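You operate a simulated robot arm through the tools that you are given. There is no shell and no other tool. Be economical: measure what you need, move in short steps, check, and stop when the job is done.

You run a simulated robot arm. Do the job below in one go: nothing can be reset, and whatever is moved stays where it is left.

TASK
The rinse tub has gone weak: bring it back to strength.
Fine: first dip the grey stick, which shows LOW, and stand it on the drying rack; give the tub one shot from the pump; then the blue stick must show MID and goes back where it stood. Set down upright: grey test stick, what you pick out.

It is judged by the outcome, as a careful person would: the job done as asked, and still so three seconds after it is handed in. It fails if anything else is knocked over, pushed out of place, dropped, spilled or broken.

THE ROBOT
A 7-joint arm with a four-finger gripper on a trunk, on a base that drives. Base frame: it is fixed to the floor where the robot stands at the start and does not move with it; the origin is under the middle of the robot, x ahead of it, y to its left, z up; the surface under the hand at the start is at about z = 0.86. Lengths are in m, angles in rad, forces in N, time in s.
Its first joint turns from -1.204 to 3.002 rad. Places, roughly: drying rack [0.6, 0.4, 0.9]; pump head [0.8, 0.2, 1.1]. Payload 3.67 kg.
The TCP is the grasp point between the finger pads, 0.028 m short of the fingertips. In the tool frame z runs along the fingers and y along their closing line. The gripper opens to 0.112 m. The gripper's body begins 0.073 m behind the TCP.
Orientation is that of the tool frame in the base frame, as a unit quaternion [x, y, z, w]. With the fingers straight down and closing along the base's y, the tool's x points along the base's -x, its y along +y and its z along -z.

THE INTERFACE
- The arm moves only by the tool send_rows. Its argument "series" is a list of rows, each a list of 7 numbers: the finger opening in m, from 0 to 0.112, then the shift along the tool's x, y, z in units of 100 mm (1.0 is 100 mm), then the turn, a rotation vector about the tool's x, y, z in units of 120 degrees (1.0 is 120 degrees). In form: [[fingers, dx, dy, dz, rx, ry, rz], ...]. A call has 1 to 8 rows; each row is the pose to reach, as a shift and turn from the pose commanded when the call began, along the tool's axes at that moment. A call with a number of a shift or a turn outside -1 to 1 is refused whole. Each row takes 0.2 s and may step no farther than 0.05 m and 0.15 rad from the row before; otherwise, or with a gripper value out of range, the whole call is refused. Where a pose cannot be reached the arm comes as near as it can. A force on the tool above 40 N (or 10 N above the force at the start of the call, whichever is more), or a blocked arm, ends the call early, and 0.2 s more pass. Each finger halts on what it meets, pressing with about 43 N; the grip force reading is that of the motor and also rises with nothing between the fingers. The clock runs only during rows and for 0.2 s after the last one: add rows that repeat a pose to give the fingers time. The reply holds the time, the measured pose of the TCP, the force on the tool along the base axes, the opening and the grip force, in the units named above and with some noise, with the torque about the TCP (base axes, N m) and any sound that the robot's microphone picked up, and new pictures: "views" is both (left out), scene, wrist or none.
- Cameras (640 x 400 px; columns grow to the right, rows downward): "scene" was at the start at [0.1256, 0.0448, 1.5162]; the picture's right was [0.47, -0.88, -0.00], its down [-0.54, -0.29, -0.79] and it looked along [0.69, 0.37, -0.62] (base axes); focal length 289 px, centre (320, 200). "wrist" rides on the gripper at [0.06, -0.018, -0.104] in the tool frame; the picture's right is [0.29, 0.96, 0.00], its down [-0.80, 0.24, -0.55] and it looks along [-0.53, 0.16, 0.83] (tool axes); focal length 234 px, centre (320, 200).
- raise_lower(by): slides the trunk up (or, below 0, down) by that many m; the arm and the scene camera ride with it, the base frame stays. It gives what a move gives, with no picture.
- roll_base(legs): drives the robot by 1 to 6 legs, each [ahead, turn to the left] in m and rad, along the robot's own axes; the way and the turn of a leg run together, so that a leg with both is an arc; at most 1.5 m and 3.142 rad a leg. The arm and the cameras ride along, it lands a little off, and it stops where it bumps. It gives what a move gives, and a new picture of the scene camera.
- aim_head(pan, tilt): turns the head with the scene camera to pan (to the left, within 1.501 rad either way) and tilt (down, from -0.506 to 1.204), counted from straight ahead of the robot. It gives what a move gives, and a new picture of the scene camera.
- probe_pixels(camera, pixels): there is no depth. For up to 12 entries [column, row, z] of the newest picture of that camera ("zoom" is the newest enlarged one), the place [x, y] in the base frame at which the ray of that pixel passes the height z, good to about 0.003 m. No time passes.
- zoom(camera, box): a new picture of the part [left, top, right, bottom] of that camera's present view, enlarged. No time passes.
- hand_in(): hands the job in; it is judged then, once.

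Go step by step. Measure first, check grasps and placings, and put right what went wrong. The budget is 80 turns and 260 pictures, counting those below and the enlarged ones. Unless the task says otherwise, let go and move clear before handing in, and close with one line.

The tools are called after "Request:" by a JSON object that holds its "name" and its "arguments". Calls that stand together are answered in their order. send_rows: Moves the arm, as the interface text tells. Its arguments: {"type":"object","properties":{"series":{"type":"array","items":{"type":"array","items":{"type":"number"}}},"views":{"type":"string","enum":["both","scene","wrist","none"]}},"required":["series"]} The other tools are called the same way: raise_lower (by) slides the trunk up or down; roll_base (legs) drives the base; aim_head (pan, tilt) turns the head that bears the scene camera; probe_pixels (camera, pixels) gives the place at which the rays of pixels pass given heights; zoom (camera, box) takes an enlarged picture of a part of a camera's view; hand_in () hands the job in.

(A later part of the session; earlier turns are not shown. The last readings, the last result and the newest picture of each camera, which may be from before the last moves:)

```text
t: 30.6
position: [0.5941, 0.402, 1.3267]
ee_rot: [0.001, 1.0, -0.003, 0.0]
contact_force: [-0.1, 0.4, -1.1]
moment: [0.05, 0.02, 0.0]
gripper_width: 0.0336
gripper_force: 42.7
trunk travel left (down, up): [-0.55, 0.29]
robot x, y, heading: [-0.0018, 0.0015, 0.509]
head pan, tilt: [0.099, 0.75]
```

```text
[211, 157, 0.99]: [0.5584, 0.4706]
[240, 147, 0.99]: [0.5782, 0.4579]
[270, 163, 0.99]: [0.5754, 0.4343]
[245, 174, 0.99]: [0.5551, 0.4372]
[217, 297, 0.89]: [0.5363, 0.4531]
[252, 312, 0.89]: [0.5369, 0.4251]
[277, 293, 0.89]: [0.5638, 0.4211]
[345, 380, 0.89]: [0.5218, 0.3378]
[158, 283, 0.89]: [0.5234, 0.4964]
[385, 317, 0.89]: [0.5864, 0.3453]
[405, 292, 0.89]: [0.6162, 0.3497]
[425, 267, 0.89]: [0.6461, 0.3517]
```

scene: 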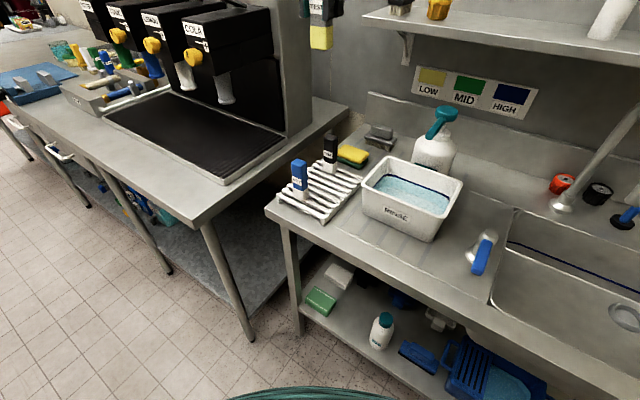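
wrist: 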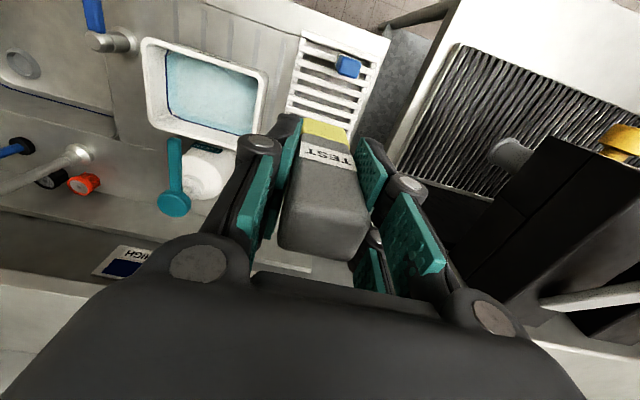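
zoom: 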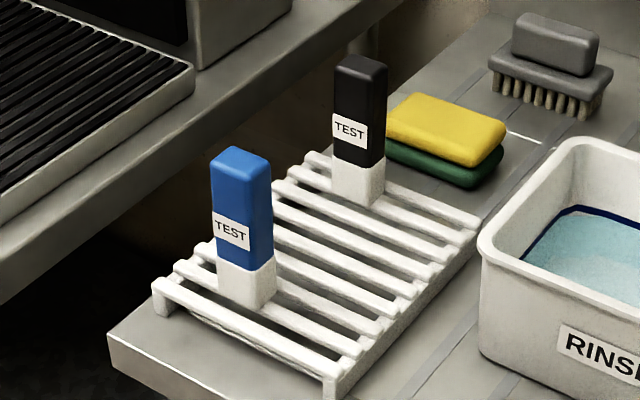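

Blue stands at (0.550, 0.438); rack top ≈ 0.89–0.895. I'll lower over the gap near x≈0.631 and look again closely.

Request:
{"name": "send_rows", "arguments": {"series": [[0.02, -0.12, 0.03, 0.3, 0, 0, 0], [0.02, -0.24, 0.06, 0.6, 0, 0, 0], [0.02, -0.37, 0.08, 0.8, 0, 0, 0], [0.02, -0.37, 0.08, 0.8, 0, 0, 0]], "views": "none"}}

Request:
{"name": "raise_lower", "arguments": {"by": -0.2}}

Request:
{"name": "send_rows", "arguments": {"series": [[0.02, 0, 0, 0, 0, 0, 0]]}}

Request:
{"name": "zoom", "arguments": {"camera": "scene", "box": [265, 80, 375, 200]}}

Request:
{"name": "zoom", "arguments": {"camera": "wrist", "box": [220, 20, 440, 200]}}

```text
t: 31.6
position: [0.6301, 0.4108, 1.2459]
ee_rot: [0.0, 1.0, -0.003, 0.001]
contact_force: [0.0, -0.6, -0.6]
moment: [0.0, -0.01, 0.0]
gripper_width: 0.0335
gripper_force: 42.7
trunk travel left (down, up): [-0.55, 0.29]
robot x, y, heading: [0.0019, 0.0039, 0.503]
head pan, tilt: [0.099, 0.75]
```

```text
t: 33.8
position: [0.6306, 0.4116, 1.0467]
ee_rot: [0.0, 1.0, -0.004, -0.001]
contact_force: [0.9, 0.3, -1.0]
moment: [-0.01, -0.01, 0.01]
gripper_width: 0.0332
gripper_force: 43.1
trunk travel left (down, up): [-0.35, 0.49]
robot x, y, heading: [0.0009, 0.0017, 0.502]
head pan, tilt: [0.099, 0.75]
```

```text
t: 34.2
position: [0.6311, 0.4114, 1.0466]
ee_rot: [0.0, 1.0, -0.004, 0.0]
contact_force: [1.0, 0.0, -0.5]
moment: [-0.01, 0.02, 0.02]
gripper_width: 0.0334
gripper_force: 43.0
trunk travel left (down, up): [-0.35, 0.49]
robot x, y, heading: [-0.0024, 0.0048, 0.505]
head pan, tilt: [0.099, 0.75]
```

scene: 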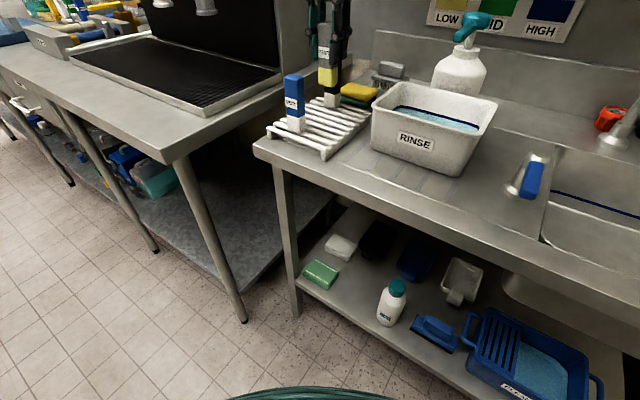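
wrist: 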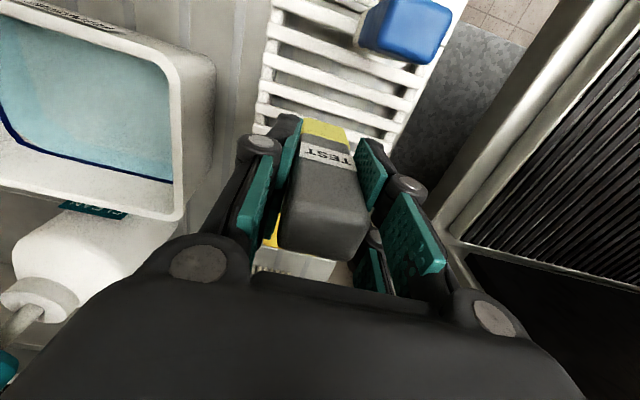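

```text
3.33 times, centred on (320, 140) of scene
```

zoom: 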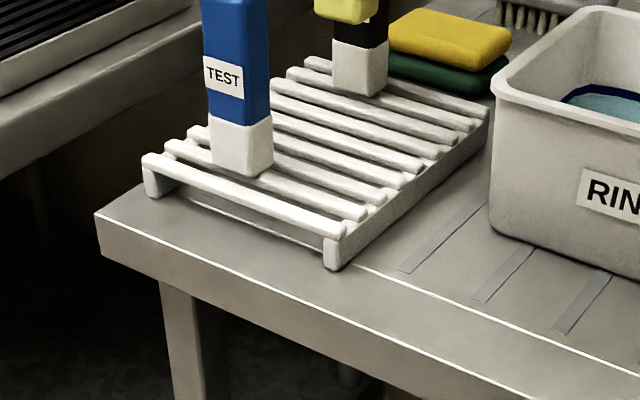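

```text
2.22 times, centred on (330, 110) of wrist
```

zoom: 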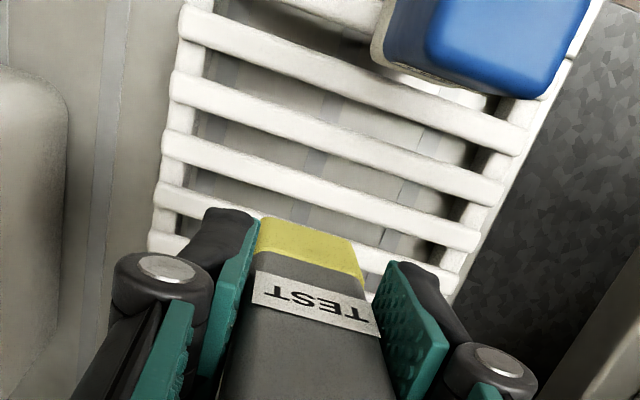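

Request:
{"name": "probe_pixels", "arguments": {"camera": "zoom", "pixels": [[185, 22, 0.892], [173, 86, 0.892], [165, 148, 0.892], [157, 197, 0.892], [150, 242, 0.892], [515, 138, 0.892], [498, 188, 0.892], [475, 236, 0.892], [300, 118, 0.892], [300, 134, 0.892], [300, 177, 0.892], [300, 194, 0.892]]}}

```text
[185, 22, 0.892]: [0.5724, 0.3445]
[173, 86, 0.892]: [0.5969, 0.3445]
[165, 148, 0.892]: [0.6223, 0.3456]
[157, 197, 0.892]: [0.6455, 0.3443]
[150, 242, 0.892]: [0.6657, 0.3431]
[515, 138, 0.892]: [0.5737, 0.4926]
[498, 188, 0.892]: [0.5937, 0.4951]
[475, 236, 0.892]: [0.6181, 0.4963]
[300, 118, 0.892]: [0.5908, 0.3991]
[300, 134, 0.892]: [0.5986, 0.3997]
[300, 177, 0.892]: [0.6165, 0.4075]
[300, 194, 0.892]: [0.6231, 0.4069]
```

Gap between slats 5 (0.620) and 6 (0.6445) is centred at 0.632, and the stick is at 0.631. Lowering 70 mm, then gently with the arm to contact.

Request:
{"name": "raise_lower", "arguments": {"by": -0.07}}

Request:
{"name": "send_rows", "arguments": {"series": [[0.02, -0.01, 0, 0.02, 0, 0, 0], [0.02, -0.01, 0, 0.04, 0, 0, 0], [0.02, -0.01, 0, 0.05, 0, 0, 0]]}}

Request:
{"name": "zoom", "arguments": {"camera": "scene", "box": [265, 50, 375, 170]}}

```text
t: 35.3
position: [0.6306, 0.4104, 0.9769]
ee_rot: [0.0, 1.0, -0.003, -0.001]
contact_force: [-0.8, 0.7, -1.4]
moment: [0.0, -0.04, -0.02]
gripper_width: 0.0332
gripper_force: 43.3
trunk travel left (down, up): [-0.28, 0.56]
robot x, y, heading: [0.0008, 0.0037, 0.502]
head pan, tilt: [0.099, 0.75]
```

```text
t: 36.1
position: [0.6325, 0.412, 0.9722]
ee_rot: [0.0, 1.0, -0.002, 0.0]
contact_force: [0.1, 0.2, -1.2]
moment: [-0.01, 0.0, -0.05]
gripper_width: 0.0335
gripper_force: 43.5
trunk travel left (down, up): [-0.28, 0.56]
robot x, y, heading: [0.0029, 0.0021, 0.501]
head pan, tilt: [0.099, 0.75]
```

scene: 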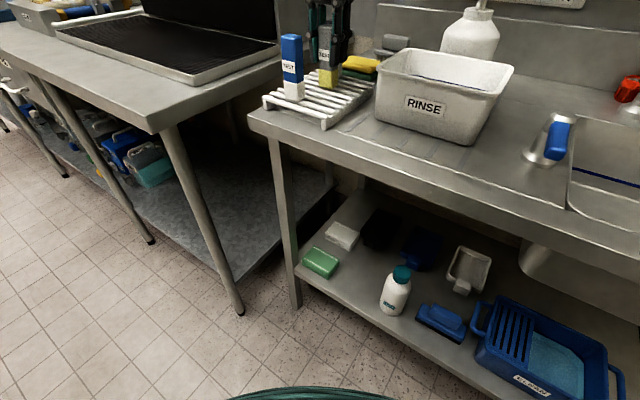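
wrist: 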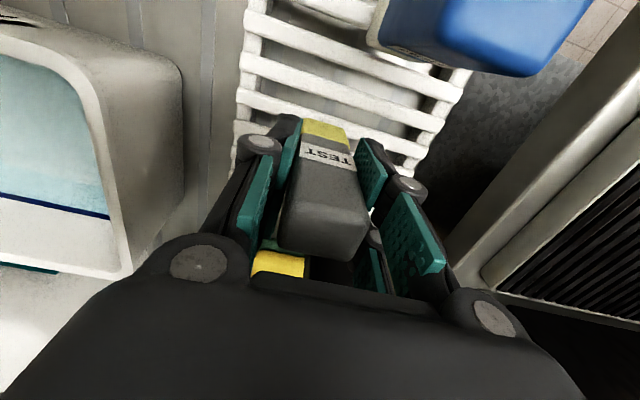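

```text
3.33 times, centred on (320, 110) of scene
```

zoom: 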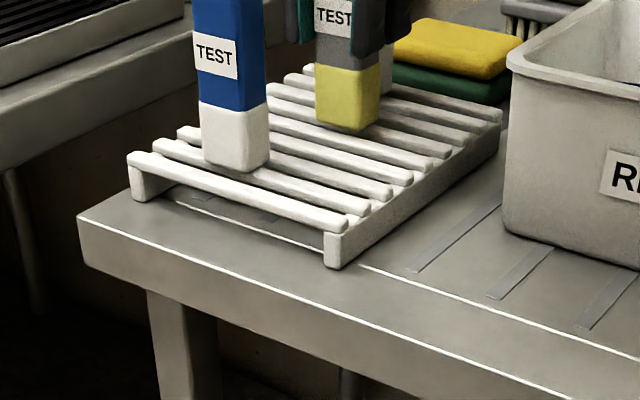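

Still a few mm above the slats, no contact. Continue down in small steps.

Request:
{"name": "send_rows", "arguments": {"series": [[0.02, 0, 0, 0.02, 0, 0, 0], [0.02, 0, 0, 0.035, 0, 0, 0], [0.02, 0, 0, 0.035, 0, 0, 0]], "views": "none"}}

```text
t: 36.9
position: [0.6332, 0.4108, 0.9683]
ee_rot: [0.0, 1.0, -0.003, -0.001]
contact_force: [0.0, -0.7, -1.3]
moment: [0.0, 0.0, -0.03]
gripper_width: 0.0332
gripper_force: 42.9
trunk travel left (down, up): [-0.28, 0.56]
robot x, y, heading: [-0.0001, 0.0059, 0.504]
head pan, tilt: [0.099, 0.75]
```

Request:
{"name": "send_rows", "arguments": {"series": [[0.02, 0.01, 0, 0.01, 0, 0, 0], [0.02, 0.01, 0, 0.02, 0, 0, 0], [0.02, 0.01, 0, 0.02, 0, 0, 0]], "views": "none"}}

Request:
{"name": "zoom", "arguments": {"camera": "scene", "box": [285, 50, 375, 130]}}

```text
t: 37.7
position: [0.6302, 0.411, 0.9672]
ee_rot: [0.0, 1.0, -0.003, 0.0]
contact_force: [3.3, 0.7, 9.7]
moment: [0.23, -0.25, -0.07]
gripper_width: 0.0333
gripper_force: 42.8
trunk travel left (down, up): [-0.28, 0.56]
robot x, y, heading: [0.0008, 0.0066, 0.501]
head pan, tilt: [0.099, 0.75]
```

```text
5.00 times, centred on (330, 90) of scene
```

zoom: 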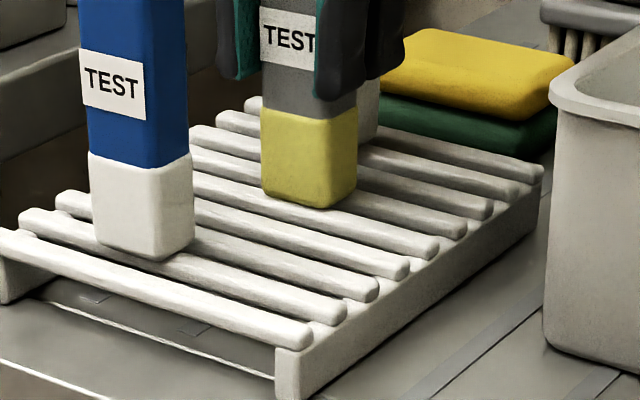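

Contact at 9.7 N, centred over the gap. Releasing gently.

Request:
{"name": "send_rows", "arguments": {"series": [[0.036, 0, 0, -0.01, 0, 0, 0], [0.045, 0, 0, -0.01, 0, 0, 0], [0.065, 0, 0, -0.01, 0, 0, 0], [0.065, 0, 0, -0.01, 0, 0, 0]], "views": "wrist"}}

Request:
{"name": "zoom", "arguments": {"camera": "scene", "box": [285, 50, 375, 130]}}

```text
t: 38.7
position: [0.63, 0.4108, 0.9657]
ee_rot: [-0.001, 1.0, -0.004, 0.0]
contact_force: [-0.2, -0.1, 0.0]
moment: [-0.02, 0.02, 0.0]
gripper_width: 0.0649
gripper_force: 0.1
trunk travel left (down, up): [-0.28, 0.56]
robot x, y, heading: [-0.001, 0.005, 0.506]
head pan, tilt: [0.099, 0.75]
```

wrist: 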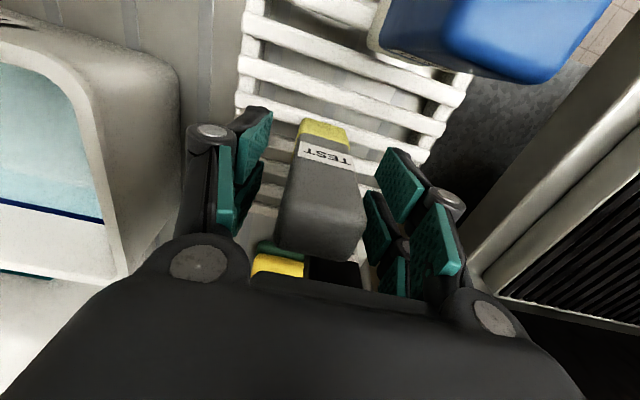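

```text
5.00 times, centred on (330, 90) of scene
```

zoom: 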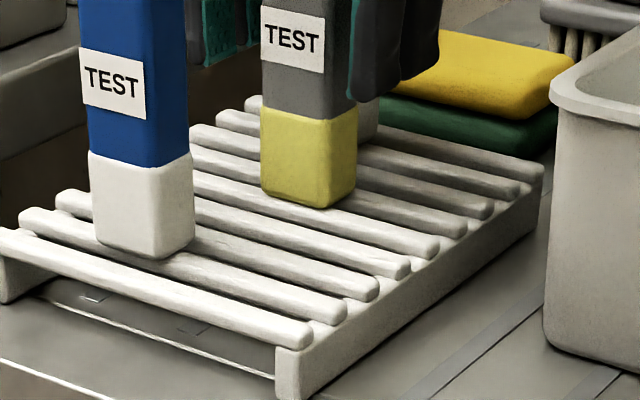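

Grey stick stands upright on the rack showing yellow. Backing up and measuring pump and shelf.

Request:
{"name": "raise_lower", "arguments": {"by": 0.25}}

Request:
{"name": "aim_head", "arguments": {"pan": -0.15, "tilt": 0.45}}

Request:
{"name": "send_rows", "arguments": {"series": [[0.03, 0, 0, 0, 0, 0, 0], [0.0, 0, 0, 0, 0, 0, 0]]}}

```text
t: 41.3
position: [0.6302, 0.4114, 1.2175]
ee_rot: [0.0, 1.0, -0.003, 0.0]
contact_force: [0.6, 0.1, 0.3]
moment: [0.0, 0.02, -0.02]
gripper_width: 0.0655
gripper_force: 0.0
trunk travel left (down, up): [-0.53, 0.31]
robot x, y, heading: [-0.001, 0.0037, 0.5]
head pan, tilt: [0.099, 0.75]
```

```text
t: 42.1
position: [0.6314, 0.4115, 1.216]
ee_rot: [0.0, 1.0, -0.003, 0.0]
contact_force: [-0.7, -0.4, 0.4]
moment: [0.01, 0.01, 0.02]
gripper_width: 0.0649
gripper_force: 0.0
trunk travel left (down, up): [-0.53, 0.31]
robot x, y, heading: [-0.0004, 0.0023, 0.502]
head pan, tilt: [-0.15, 0.45]
```

scene: 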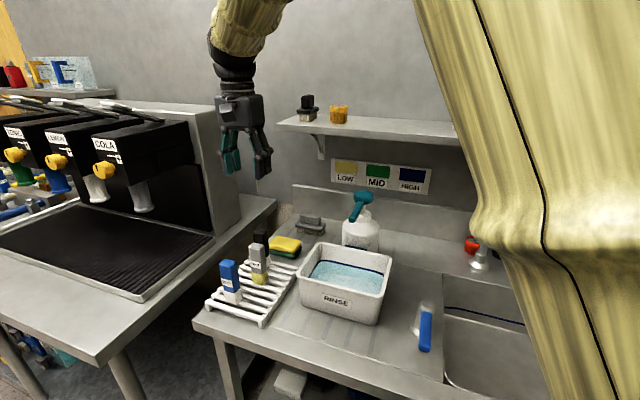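

```text
t: 42.7
position: [0.6304, 0.4116, 1.2178]
ee_rot: [0.0, 1.0, -0.004, 0.0]
contact_force: [-0.6, 0.5, 0.8]
moment: [0.01, 0.01, -0.02]
gripper_width: 0.0
gripper_force: 35.9
trunk travel left (down, up): [-0.53, 0.31]
robot x, y, heading: [0.0014, 0.0034, 0.505]
head pan, tilt: [-0.15, 0.45]
```

scene: 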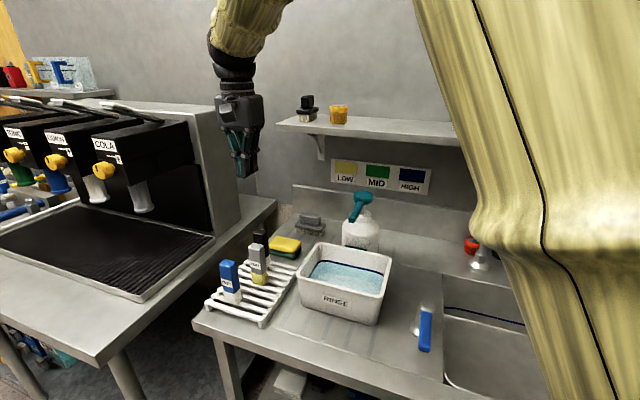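
wrist: 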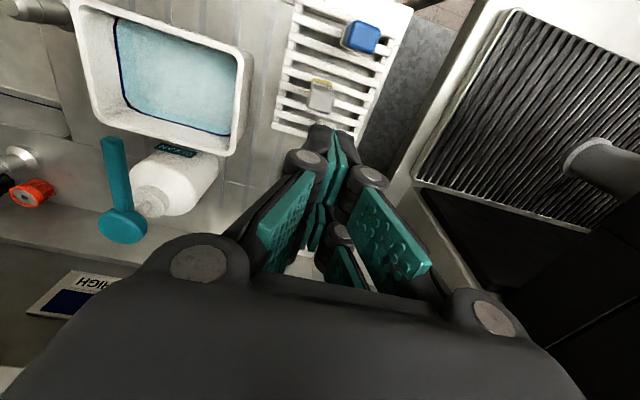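

Request:
{"name": "zoom", "arguments": {"camera": "scene", "box": [260, 100, 420, 250]}}

Request:
{"name": "zoom", "arguments": {"camera": "wrist", "box": [70, 110, 240, 260]}}

Request:
{"name": "probe_pixels", "arguments": {"camera": "scene", "pixels": [[277, 125, 1.2], [277, 125, 1.25], [277, 125, 1.3], [358, 196, 1.1], [358, 196, 1.12], [351, 219, 1.08], [351, 219, 1.1], [358, 192, 1.11]]}}

Request:
{"name": "probe_pixels", "arguments": {"camera": "wrist", "pixels": [[124, 227, 1.08], [124, 227, 1.1], [124, 227, 1.12], [111, 140, 1.06], [111, 140, 1.08], [111, 140, 1.1]]}}

```text
2.67 times, centred on (340, 175) of scene
```

zoom: 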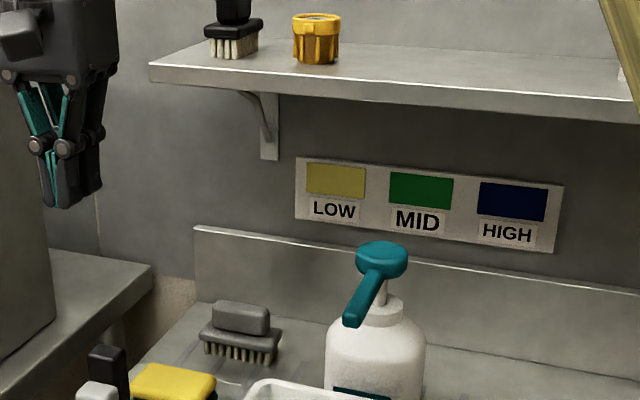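

```text
2.67 times, centred on (155, 185) of wrist
```

zoom: 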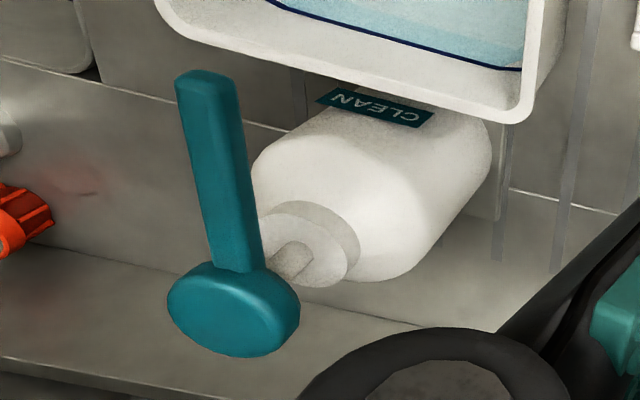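

```text
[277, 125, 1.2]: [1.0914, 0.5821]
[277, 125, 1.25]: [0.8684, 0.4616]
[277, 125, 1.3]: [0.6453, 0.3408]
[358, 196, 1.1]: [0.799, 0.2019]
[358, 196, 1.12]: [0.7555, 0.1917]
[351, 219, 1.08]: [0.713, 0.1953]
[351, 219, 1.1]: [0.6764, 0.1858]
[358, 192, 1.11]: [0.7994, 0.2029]
```

```text
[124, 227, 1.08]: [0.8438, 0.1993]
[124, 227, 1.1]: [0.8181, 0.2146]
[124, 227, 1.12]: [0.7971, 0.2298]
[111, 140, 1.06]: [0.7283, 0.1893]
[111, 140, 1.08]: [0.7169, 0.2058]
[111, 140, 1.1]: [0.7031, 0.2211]
```

Shelf front edge is about x 0.885, z 1.245; pump head about (0.81, 0.195, 1.10). I'll bring the closed fingers near the pump head, in front of it, for a closer measurement.

Request:
{"name": "send_rows", "arguments": {"series": [[0, -0.1, -0.35, -0.05, 0, 0, 0], [0, -0.2, -0.7, -0.1, 0, 0, 0], [0, -0.3, -1.0, -0.15, 0, 0, 0], [0, -0.3, -1.0, -0.15, 0, 0, 0]], "views": "none"}}

Request:
{"name": "send_rows", "arguments": {"series": [[0, -0.25, -0.35, -0.05, 0, 0, 0], [0, -0.5, -0.7, -0.1, 0, 0, 0], [0, -0.75, -1.0, -0.15, 0, 0, 0], [0, -0.95, -1.0, -0.15, 0, 0, 0]]}}

```text
t: 43.7
position: [0.6613, 0.3125, 1.2293]
ee_rot: [0.0, 1.0, -0.003, 0.0]
contact_force: [0.4, 0.8, 1.2]
moment: [-0.01, -0.02, 0.0]
gripper_width: 0.0
gripper_force: 35.6
trunk travel left (down, up): [-0.53, 0.31]
robot x, y, heading: [-0.0012, 0.0063, 0.501]
head pan, tilt: [-0.15, 0.45]
```

```text
t: 44.7
position: [0.7571, 0.2125, 1.2484]
ee_rot: [-0.001, 1.0, -0.004, -0.001]
contact_force: [0.1, 1.1, 0.5]
moment: [-0.03, 0.04, 0.01]
gripper_width: 0.0
gripper_force: 35.9
trunk travel left (down, up): [-0.53, 0.31]
robot x, y, heading: [0.001, 0.0047, 0.505]
head pan, tilt: [-0.15, 0.45]
```

scene: 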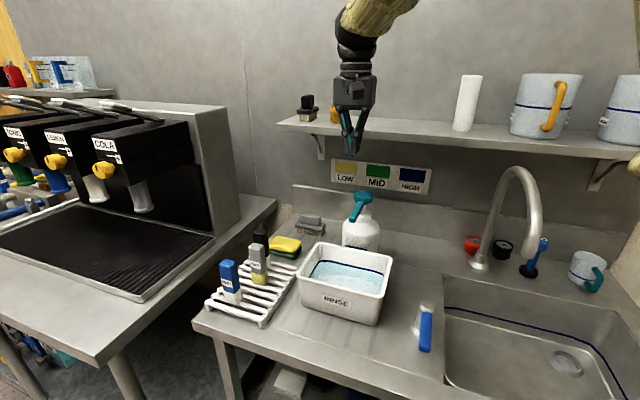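
wrist: 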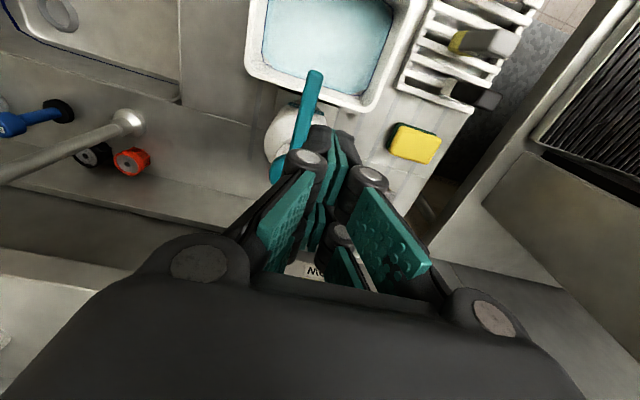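

Request:
{"name": "zoom", "arguments": {"camera": "wrist", "box": [240, 60, 360, 200]}}

Request:
{"name": "probe_pixels", "arguments": {"camera": "wrist", "pixels": [[270, 170, 1.1], [280, 152, 1.1], [285, 180, 1.1], [314, 72, 1.09], [300, 120, 1.1]]}}

Request:
{"name": "zoom", "arguments": {"camera": "scene", "box": [310, 120, 410, 240]}}

```text
2.86 times, centred on (300, 130) of wrist
```

zoom: 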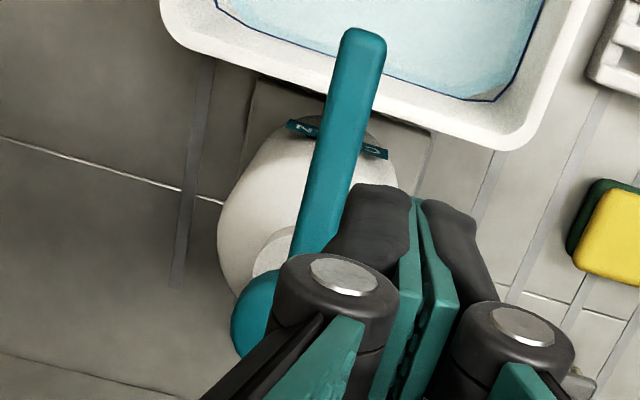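

```text
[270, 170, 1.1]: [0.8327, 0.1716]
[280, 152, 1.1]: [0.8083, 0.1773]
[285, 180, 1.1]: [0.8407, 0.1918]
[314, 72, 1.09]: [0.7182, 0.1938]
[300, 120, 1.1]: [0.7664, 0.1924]
```

```text
3.33 times, centred on (360, 180) of scene
```

zoom: 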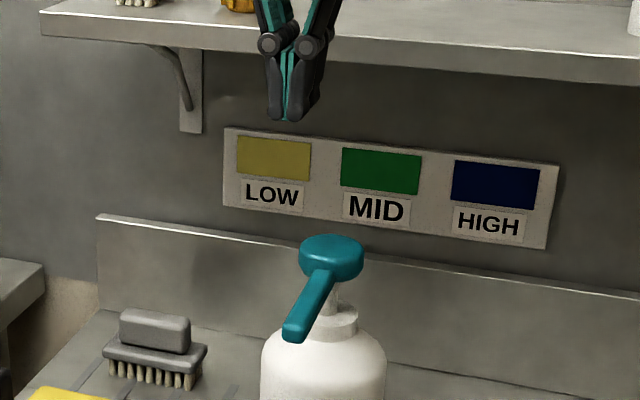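

Pump head is centred about (0.82, 0.193), top near 1.10. Moving the fingers above it.

Request:
{"name": "send_rows", "arguments": {"series": [[0, -0.2, -0.07, 0, 0, 0, 0], [0, -0.4, -0.14, 0, 0, 0, 0], [0, -0.58, -0.19, 0, 0, 0, 0], [0, -0.58, -0.19, 0.3, 0, 0, 0], [0, -0.58, -0.19, 0.7, 0, 0, 0], [0, -0.58, -0.19, 0.7, 0, 0, 0]]}}

Request:
{"name": "zoom", "arguments": {"camera": "scene", "box": [310, 120, 410, 240]}}

Request:
{"name": "zoom", "arguments": {"camera": "wrist", "box": [240, 60, 400, 220]}}

```text
t: 46.1
position: [0.8132, 0.191, 1.1783]
ee_rot: [0.0, 1.0, -0.003, 0.0]
contact_force: [-1.0, -1.5, 0.0]
moment: [0.02, -0.02, -0.03]
gripper_width: 0.0
gripper_force: 35.8
trunk travel left (down, up): [-0.53, 0.31]
robot x, y, heading: [0.0009, 0.0068, 0.502]
head pan, tilt: [-0.15, 0.45]
```

scene: 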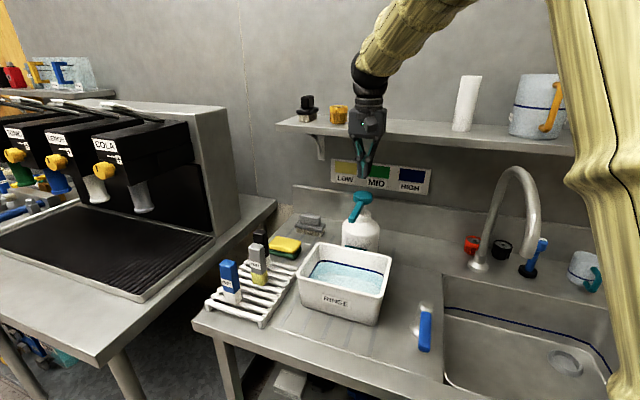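
wrist: 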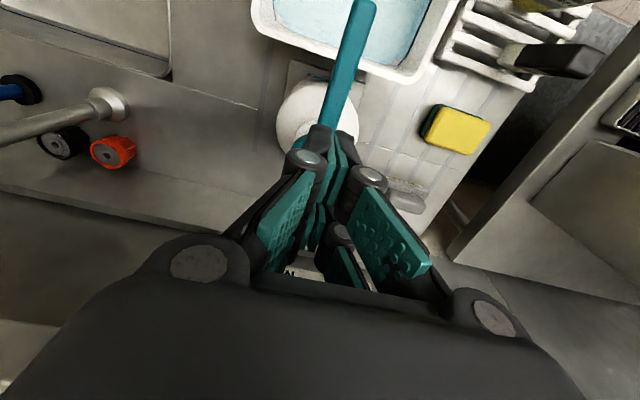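

```text
3.33 times, centred on (360, 180) of scene
```

zoom: 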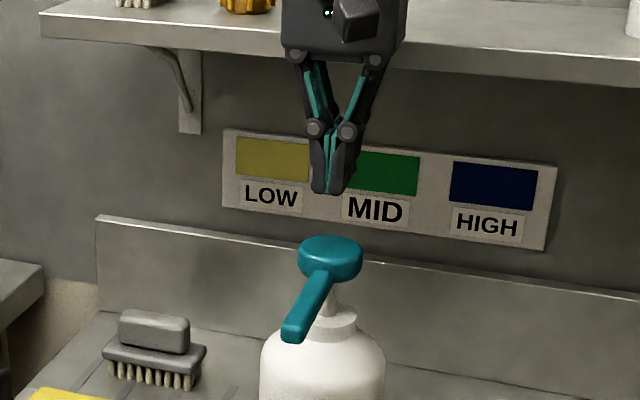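

```text
2.50 times, centred on (320, 140) of wrist
```

zoom: 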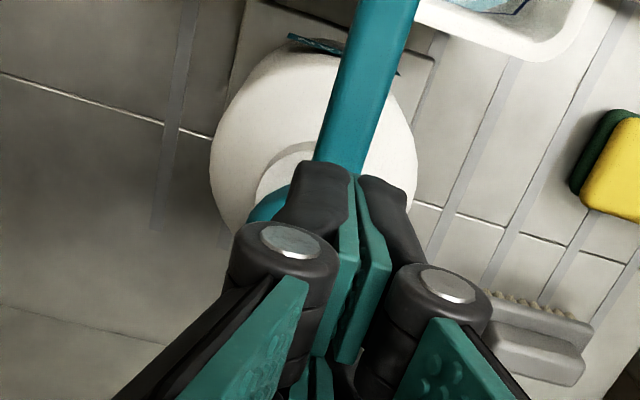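

The tip projects onto the disc centre in both views (scene zoom column 330 vs. disc 331). Approach to just above the head.

Request:
{"name": "send_rows", "arguments": {"series": [[0, 0, 0.02, 0.15, 0, 0, 0], [0, 0, 0.02, 0.3, 0, 0, 0], [0, 0, 0.02, 0.3, 0, 0, 0]], "views": "wrist"}}

Request:
{"name": "zoom", "arguments": {"camera": "scene", "box": [330, 150, 400, 230]}}

```text
t: 46.9
position: [0.8144, 0.193, 1.148]
ee_rot: [0.0, 1.0, -0.002, -0.001]
contact_force: [0.3, 0.0, 0.9]
moment: [-0.01, -0.01, 0.03]
gripper_width: 0.0
gripper_force: 35.9
trunk travel left (down, up): [-0.53, 0.31]
robot x, y, heading: [0.001, 0.0055, 0.503]
head pan, tilt: [-0.15, 0.45]
```

wrist: 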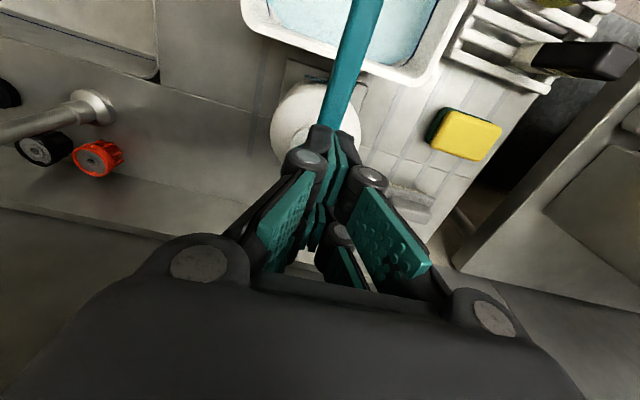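

```text
5.00 times, centred on (365, 190) of scene
```

zoom: 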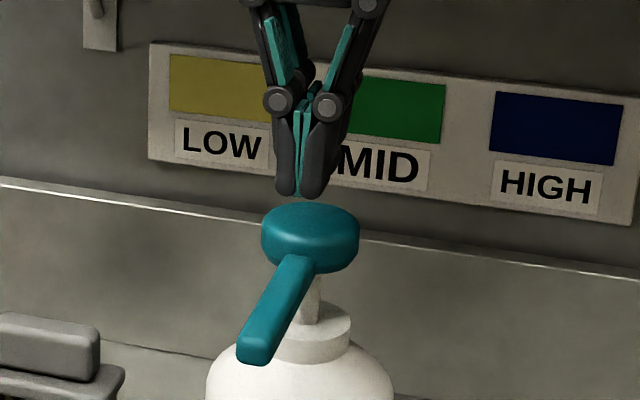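

The tip is about 2 cm above the disc, well centred. Now one single press, stopping at the pump's bottom, then release.

Request:
{"name": "send_rows", "arguments": {"series": [[0, -0.03, 0.03, 0.12, 0, 0, 0], [0, -0.03, 0.03, 0.2, 0, 0, 0], [0, -0.03, 0.03, 0.28, 0, 0, 0], [0, -0.03, 0.03, 0.35, 0, 0, 0], [0, -0.03, 0.03, 0.41, 0, 0, 0], [0, -0.03, 0.03, 0.46, 0, 0, 0], [0, -0.03, 0.03, 0.46, 0, 0, 0]], "views": "both"}}

Request:
{"name": "zoom", "arguments": {"camera": "scene", "box": [330, 150, 400, 230]}}

```text
t: 48.5
position: [0.8164, 0.1969, 1.1017]
ee_rot: [0.0, 1.0, -0.004, 0.0]
contact_force: [0.2, 0.5, 1.6]
moment: [0.03, -0.04, 0.03]
gripper_width: 0.006
gripper_force: 35.9
trunk travel left (down, up): [-0.53, 0.31]
robot x, y, heading: [-0.0009, 0.0013, 0.501]
head pan, tilt: [-0.15, 0.45]
heard: click
```

scene: 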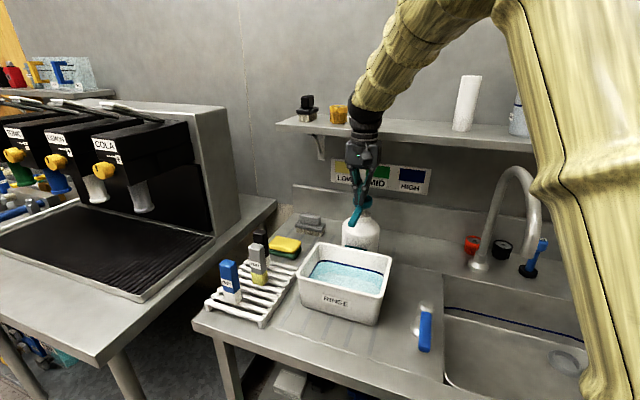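
wrist: 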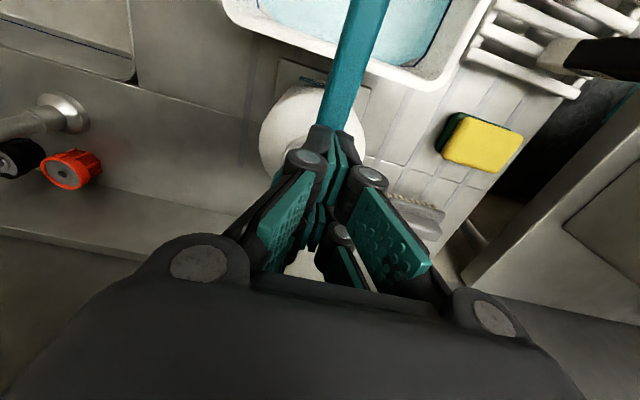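

```text
5.00 times, centred on (365, 190) of scene
```

zoom: 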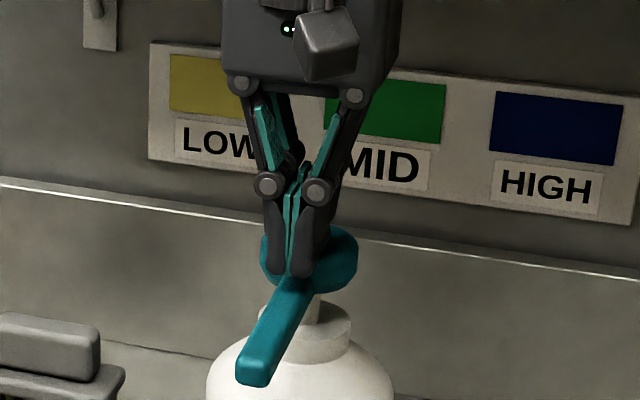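

A click was heard, so one shot fired. The fingers show 6 mm opening at the head, so I'll rise carefully and check that the bottle stays put.

Request:
{"name": "send_rows", "arguments": {"series": [[0.006, 0, 0, -0.06, 0, 0, 0], [0.006, 0, 0, -0.14, 0, 0, 0], [0.006, 0, 0, -0.24, 0, 0, 0]], "views": "wrist"}}

Request:
{"name": "zoom", "arguments": {"camera": "scene", "box": [330, 150, 400, 230]}}

```text
t: 49.3
position: [0.8167, 0.1977, 1.1272]
ee_rot: [0.001, 1.0, -0.004, -0.001]
contact_force: [-0.1, 0.3, 0.7]
moment: [-0.03, -0.02, 0.02]
gripper_width: 0.0062
gripper_force: 0.1
trunk travel left (down, up): [-0.53, 0.31]
robot x, y, heading: [0.0017, 0.0046, 0.499]
head pan, tilt: [-0.15, 0.45]
```

wrist: 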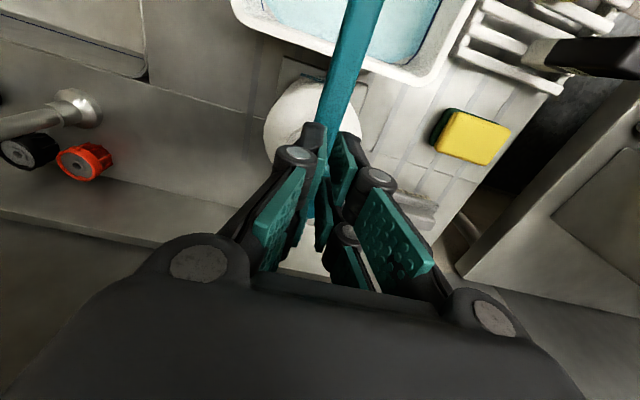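

```text
5.00 times, centred on (365, 190) of scene
```

zoom: 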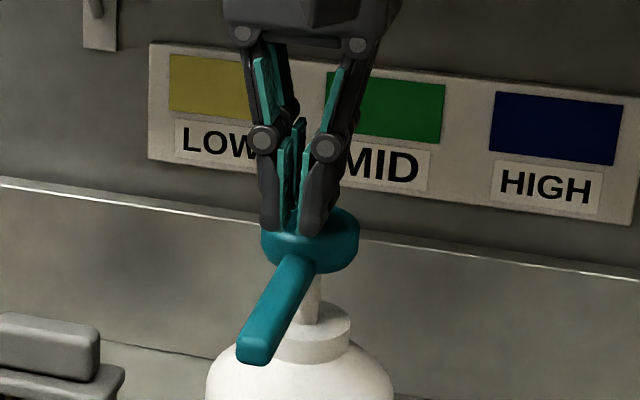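

The pump head is back up and the bottle undisturbed. Rising and heading to above the blue stick.

Request:
{"name": "send_rows", "arguments": {"series": [[0.006, 0, 0, -0.4, 0, 0, 0], [0.006, 0, 0, -0.8, 0, 0, 0], [0.006, 0.3, 0.3, -1.0, 0, 0, 0], [0.006, 0.6, 0.5, -1.0, 0, 0, 0], [0.006, 0.9, 0.8, -1.0, 0, 0, 0], [0.006, 1.0, 1.0, -1.0, 0, 0, 0]], "views": "none"}}

Request:
{"name": "send_rows", "arguments": {"series": [[0.03, 0.3, 0.3, 0, 0, 0, 0], [0.06, 0.6, 0.6, 0, 0, 0, 0], [0.08, 0.9, 0.9, 0, 0, 0, 0], [0.09, 1.0, 1.0, 0, 0, 0, 0]], "views": "none"}}

Request:
{"name": "send_rows", "arguments": {"series": [[0.09, 0.3, 0.2, 0, 0, 0, 0], [0.09, 0.67, 0.4, 0, 0, 0, 0], [0.09, 0.67, 0.4, 0, 0, 0, 0]]}}

```text
t: 50.7
position: [0.7194, 0.2968, 1.2258]
ee_rot: [0.0, 1.0, -0.005, -0.001]
contact_force: [0.4, -0.2, 0.1]
moment: [-0.01, 0.0, 0.01]
gripper_width: 0.0064
gripper_force: 0.1
trunk travel left (down, up): [-0.53, 0.31]
robot x, y, heading: [0.0004, -0.0001, 0.507]
head pan, tilt: [-0.15, 0.45]
```

```text
t: 51.7
position: [0.6188, 0.3983, 1.2247]
ee_rot: [0.001, 1.0, -0.003, 0.0]
contact_force: [-0.1, -0.4, 0.2]
moment: [0.01, 0.0, 0.01]
gripper_width: 0.0901
gripper_force: 0.0
trunk travel left (down, up): [-0.53, 0.31]
robot x, y, heading: [0.0009, 0.0052, 0.503]
head pan, tilt: [-0.15, 0.45]
```

```text
t: 52.5
position: [0.5662, 0.4291, 1.2322]
ee_rot: [0.01, 1.0, 0.012, -0.014]
contact_force: [0.1, -0.2, -0.1]
moment: [0.0, 0.02, 0.0]
gripper_width: 0.0898
gripper_force: 0.0
trunk travel left (down, up): [-0.53, 0.31]
robot x, y, heading: [0.0024, 0.0042, 0.503]
head pan, tilt: [-0.15, 0.45]
```

scene: 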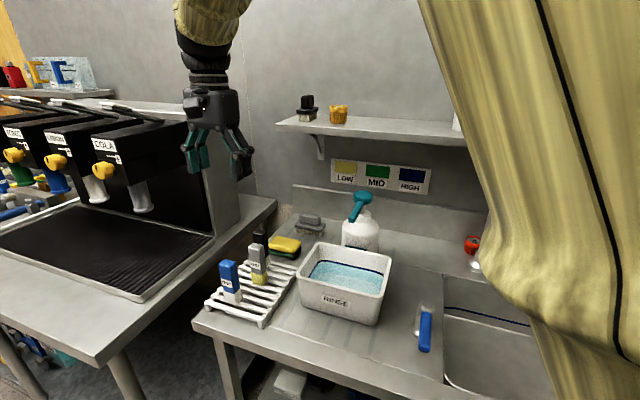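
wrist: 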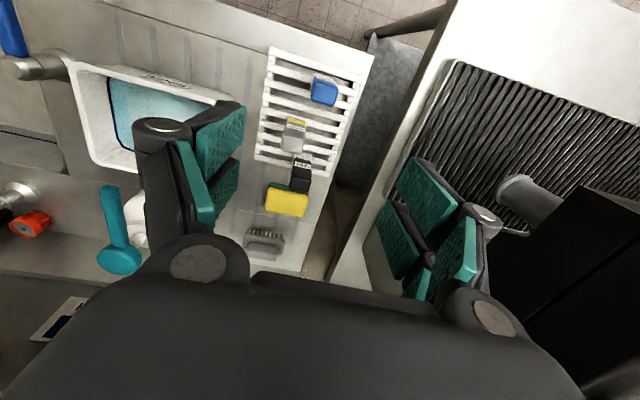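

The arm nears its limit again at this bearing (tilted slightly), so I'll turn the base left another 0.25 rad and straighten.

Request:
{"name": "roll_base", "arguments": {"legs": [[0, 0.25]]}}

```text
t: 53.7
position: [0.44, 0.5542, 1.2357]
ee_rot: [-0.117, 0.993, 0.012, -0.013]
contact_force: [0.2, 0.3, 0.2]
moment: [-0.01, -0.02, -0.02]
gripper_width: 0.0901
gripper_force: 0.1
trunk travel left (down, up): [-0.53, 0.31]
robot x, y, heading: [-0.0006, 0.003, 0.751]
head pan, tilt: [-0.15, 0.45]
```

scene: 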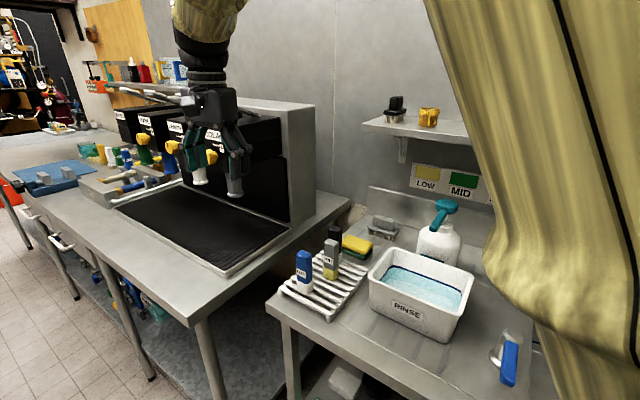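

Request:
{"name": "send_rows", "arguments": {"series": [[0.09, -0.14, -0.24, -0.1, 0.003, -0.003, 0.028], [0.09, -0.28, -0.48, -0.2, 0.006, -0.006, 0.056], [0.09, -0.41, -0.72, -0.3, 0.009, -0.009, 0.084], [0.09, -0.55, -0.96, -0.32, 0.0115, -0.0124, 0.112], [0.09, -0.55, -0.96, -0.32, 0.0115, -0.0124, 0.112]], "views": "none"}}

```text
t: 54.9
position: [0.5163, 0.4729, 1.2632]
ee_rot: [0.0, 1.0, 0.0, 0.001]
contact_force: [0.3, 0.0, 0.7]
moment: [0.01, -0.02, -0.03]
gripper_width: 0.09
gripper_force: 0.0
trunk travel left (down, up): [-0.53, 0.31]
robot x, y, heading: [-0.0013, 0.0061, 0.751]
head pan, tilt: [-0.15, 0.45]
```

Straight now at (0.516, 0.473, 1.263). Shifting onto the blue stick and lowering the trunk part way for a close look.

Request:
{"name": "send_rows", "arguments": {"series": [[0.09, -0.17, -0.17, 0, 0, 0, 0], [0.09, -0.34, -0.345, 0, 0, 0, 0], [0.09, -0.34, -0.345, 0, 0, 0, 0]], "views": "none"}}

Request:
{"name": "raise_lower", "arguments": {"by": -0.15}}

Request:
{"name": "send_rows", "arguments": {"series": [[0.09, 0, 0, 0, 0, 0, 0]]}}

Request:
{"name": "zoom", "arguments": {"camera": "wrist", "box": [240, 20, 400, 180]}}

```text
t: 55.7
position: [0.5506, 0.4388, 1.2635]
ee_rot: [0.0, 1.0, 0.0, 0.001]
contact_force: [0.1, 1.4, -0.2]
moment: [-0.01, -0.01, -0.01]
gripper_width: 0.0899
gripper_force: 0.1
trunk travel left (down, up): [-0.53, 0.31]
robot x, y, heading: [0.0005, 0.0047, 0.746]
head pan, tilt: [-0.15, 0.45]
```

```text
t: 57.5
position: [0.5504, 0.4384, 1.1138]
ee_rot: [-0.001, 1.0, -0.001, 0.002]
contact_force: [-0.2, -0.1, 0.0]
moment: [-0.02, 0.02, -0.01]
gripper_width: 0.09
gripper_force: 0.3
trunk travel left (down, up): [-0.38, 0.46]
robot x, y, heading: [-0.0014, 0.0039, 0.751]
head pan, tilt: [-0.15, 0.45]
```

```text
t: 57.9
position: [0.5503, 0.4387, 1.1118]
ee_rot: [0.0, 1.0, 0.0, 0.001]
contact_force: [0.6, 0.4, 0.9]
moment: [0.0, 0.0, -0.02]
gripper_width: 0.0898
gripper_force: 0.0
trunk travel left (down, up): [-0.38, 0.46]
robot x, y, heading: [-0.0017, 0.003, 0.752]
head pan, tilt: [-0.15, 0.45]
```

scene: 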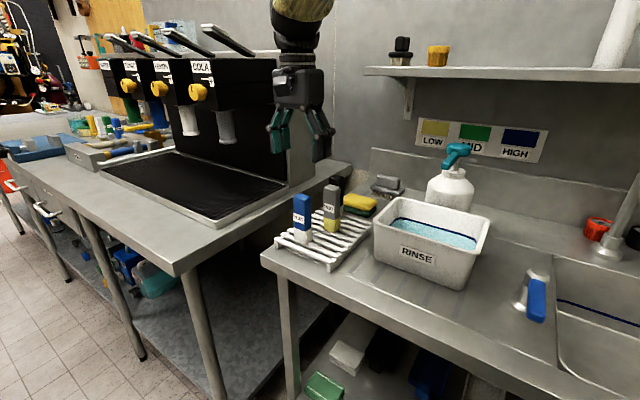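
wrist: 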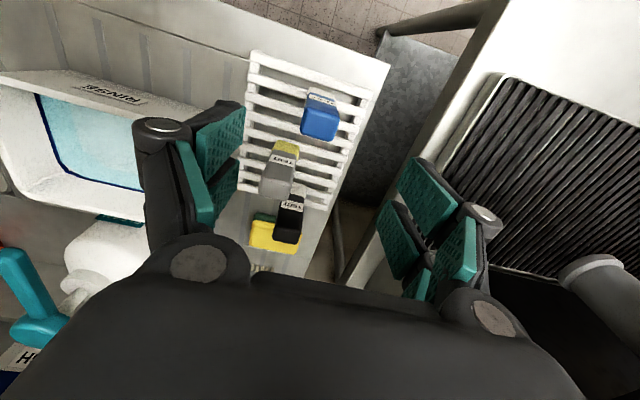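

```text
2.50 times, centred on (320, 100) of wrist
```

zoom: 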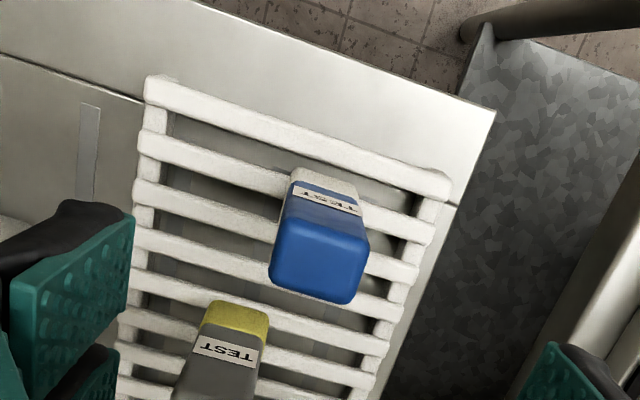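

Request:
{"name": "probe_pixels", "arguments": {"camera": "zoom", "pixels": [[287, 210, 0.993], [368, 235, 0.993], [350, 303, 0.993], [268, 283, 0.993], [291, 172, 0.892], [356, 190, 0.892]]}}

```text
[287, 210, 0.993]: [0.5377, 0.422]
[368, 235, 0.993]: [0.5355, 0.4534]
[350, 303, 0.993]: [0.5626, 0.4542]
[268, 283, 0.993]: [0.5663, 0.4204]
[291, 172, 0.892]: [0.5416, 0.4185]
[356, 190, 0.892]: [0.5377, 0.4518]
```

Blue is centred at (0.5505, 0.4375), directly below. Lowering 145 mm and closing.

Request:
{"name": "raise_lower", "arguments": {"by": -0.145}}

Request:
{"name": "send_rows", "arguments": {"series": [[0.09, 0, -0.01, 0, 0, 0, 0], [0.06, 0, -0.01, 0, 0, 0, 0], [0.04, 0, -0.01, 0, 0, 0, 0], [0.02, 0, -0.01, 0, 0, 0, 0], [0.02, 0, -0.01, 0, 0, 0, 0], [0.02, 0, -0.01, 0, 0, 0, 0]]}}

```text
t: 59.6
position: [0.5508, 0.4369, 0.9681]
ee_rot: [0.001, 1.0, 0.0, 0.001]
contact_force: [0.4, 0.2, 0.0]
moment: [-0.06, 0.01, -0.02]
gripper_width: 0.09
gripper_force: 0.1
trunk travel left (down, up): [-0.235, 0.605]
robot x, y, heading: [-0.0029, 0.0026, 0.75]
head pan, tilt: [-0.15, 0.45]
```

```text
t: 61.0
position: [0.5525, 0.4371, 0.9679]
ee_rot: [-0.001, 1.0, 0.0, 0.001]
contact_force: [0.3, 0.2, 0.1]
moment: [-0.03, 0.0, 0.03]
gripper_width: 0.0332
gripper_force: 43.2
trunk travel left (down, up): [-0.235, 0.605]
robot x, y, heading: [-0.0016, 0.0095, 0.75]
head pan, tilt: [-0.15, 0.45]
```

scene: 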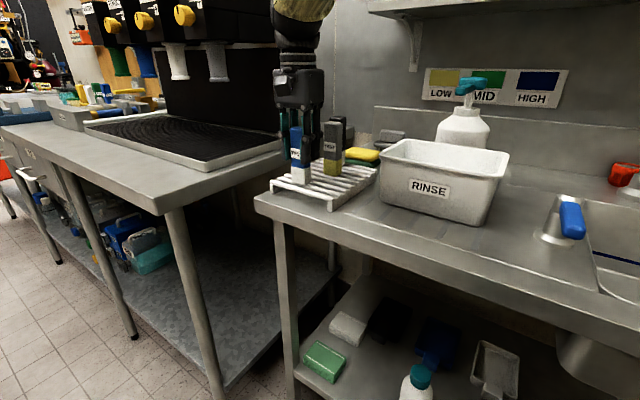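
wrist: 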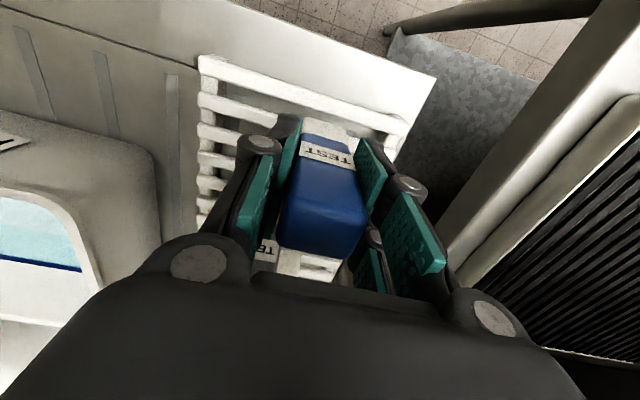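

Blue is gripped (33 mm, 43 N) at TCP (0.551, 0.437, 0.968). Lifting 160 mm and carrying it around in front to the tub.

Request:
{"name": "raise_lower", "arguments": {"by": 0.16}}

Request:
{"name": "send_rows", "arguments": {"series": [[0.02, 0, -0.3, 0, 0, 0, 0], [0.02, 0, -0.65, 0, 0, 0, 0], [0.02, 0, -1.0, 0, 0, 0, 0], [0.02, 0, -1.0, 0, 0, 0, 0]], "views": "none"}}

Request:
{"name": "send_rows", "arguments": {"series": [[0.02, -0.1, -0.3, 0, 0, 0, 0], [0.02, -0.3, -0.6, 0, 0, 0, 0], [0.02, -0.5, -0.9, 0, 0, 0, 0], [0.02, -0.6, -1.0, 0, 0, 0, 0]], "views": "none"}}

```text
t: 62.8
position: [0.5516, 0.4373, 1.1277]
ee_rot: [0.0, 1.0, 0.0, 0.001]
contact_force: [0.4, -0.9, 0.0]
moment: [0.01, 0.01, 0.01]
gripper_width: 0.0333
gripper_force: 43.1
trunk travel left (down, up): [-0.395, 0.445]
robot x, y, heading: [0.002, 0.0009, 0.75]
head pan, tilt: [-0.15, 0.45]
```

```text
t: 63.8
position: [0.5495, 0.3405, 1.1269]
ee_rot: [-0.001, 1.0, -0.001, 0.002]
contact_force: [-0.5, -0.7, -0.4]
moment: [-0.09, -0.07, 0.0]
gripper_width: 0.0332
gripper_force: 43.2
trunk travel left (down, up): [-0.395, 0.445]
robot x, y, heading: [0.001, 0.0017, 0.755]
head pan, tilt: [-0.15, 0.45]
```

```text
t: 64.8
position: [0.6129, 0.2362, 1.1269]
ee_rot: [0.0, 1.0, 0.0, 0.001]
contact_force: [-0.1, 0.3, -0.9]
moment: [-0.01, 0.0, 0.02]
gripper_width: 0.0332
gripper_force: 43.3
trunk travel left (down, up): [-0.395, 0.445]
robot x, y, heading: [-0.0013, 0.0016, 0.75]
head pan, tilt: [-0.15, 0.45]
```

Request:
{"name": "send_rows", "arguments": {"series": [[0.02, -0.1, -0.3, 0, 0, 0, 0], [0.02, -0.25, -0.6, 0, 0, 0, 0], [0.02, -0.38, -0.83, 0, 0, 0, 0], [0.02, -0.38, -0.83, 0, 0, 0, 0]]}}

```text
t: 65.8
position: [0.6502, 0.1535, 1.1292]
ee_rot: [0.0, 1.0, 0.0, 0.001]
contact_force: [-1.3, -0.4, -1.0]
moment: [-0.04, -0.02, 0.0]
gripper_width: 0.0333
gripper_force: 43.2
trunk travel left (down, up): [-0.395, 0.445]
robot x, y, heading: [0.0019, 0.0021, 0.751]
head pan, tilt: [-0.15, 0.45]
```

scene: 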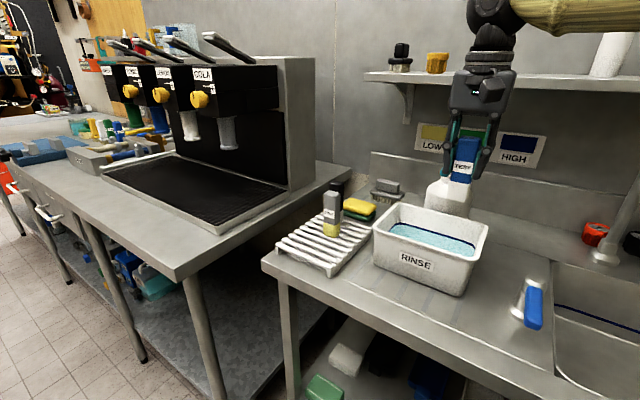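
wrist: 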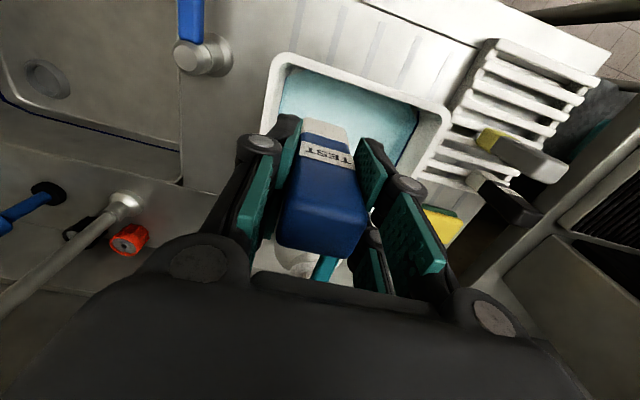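

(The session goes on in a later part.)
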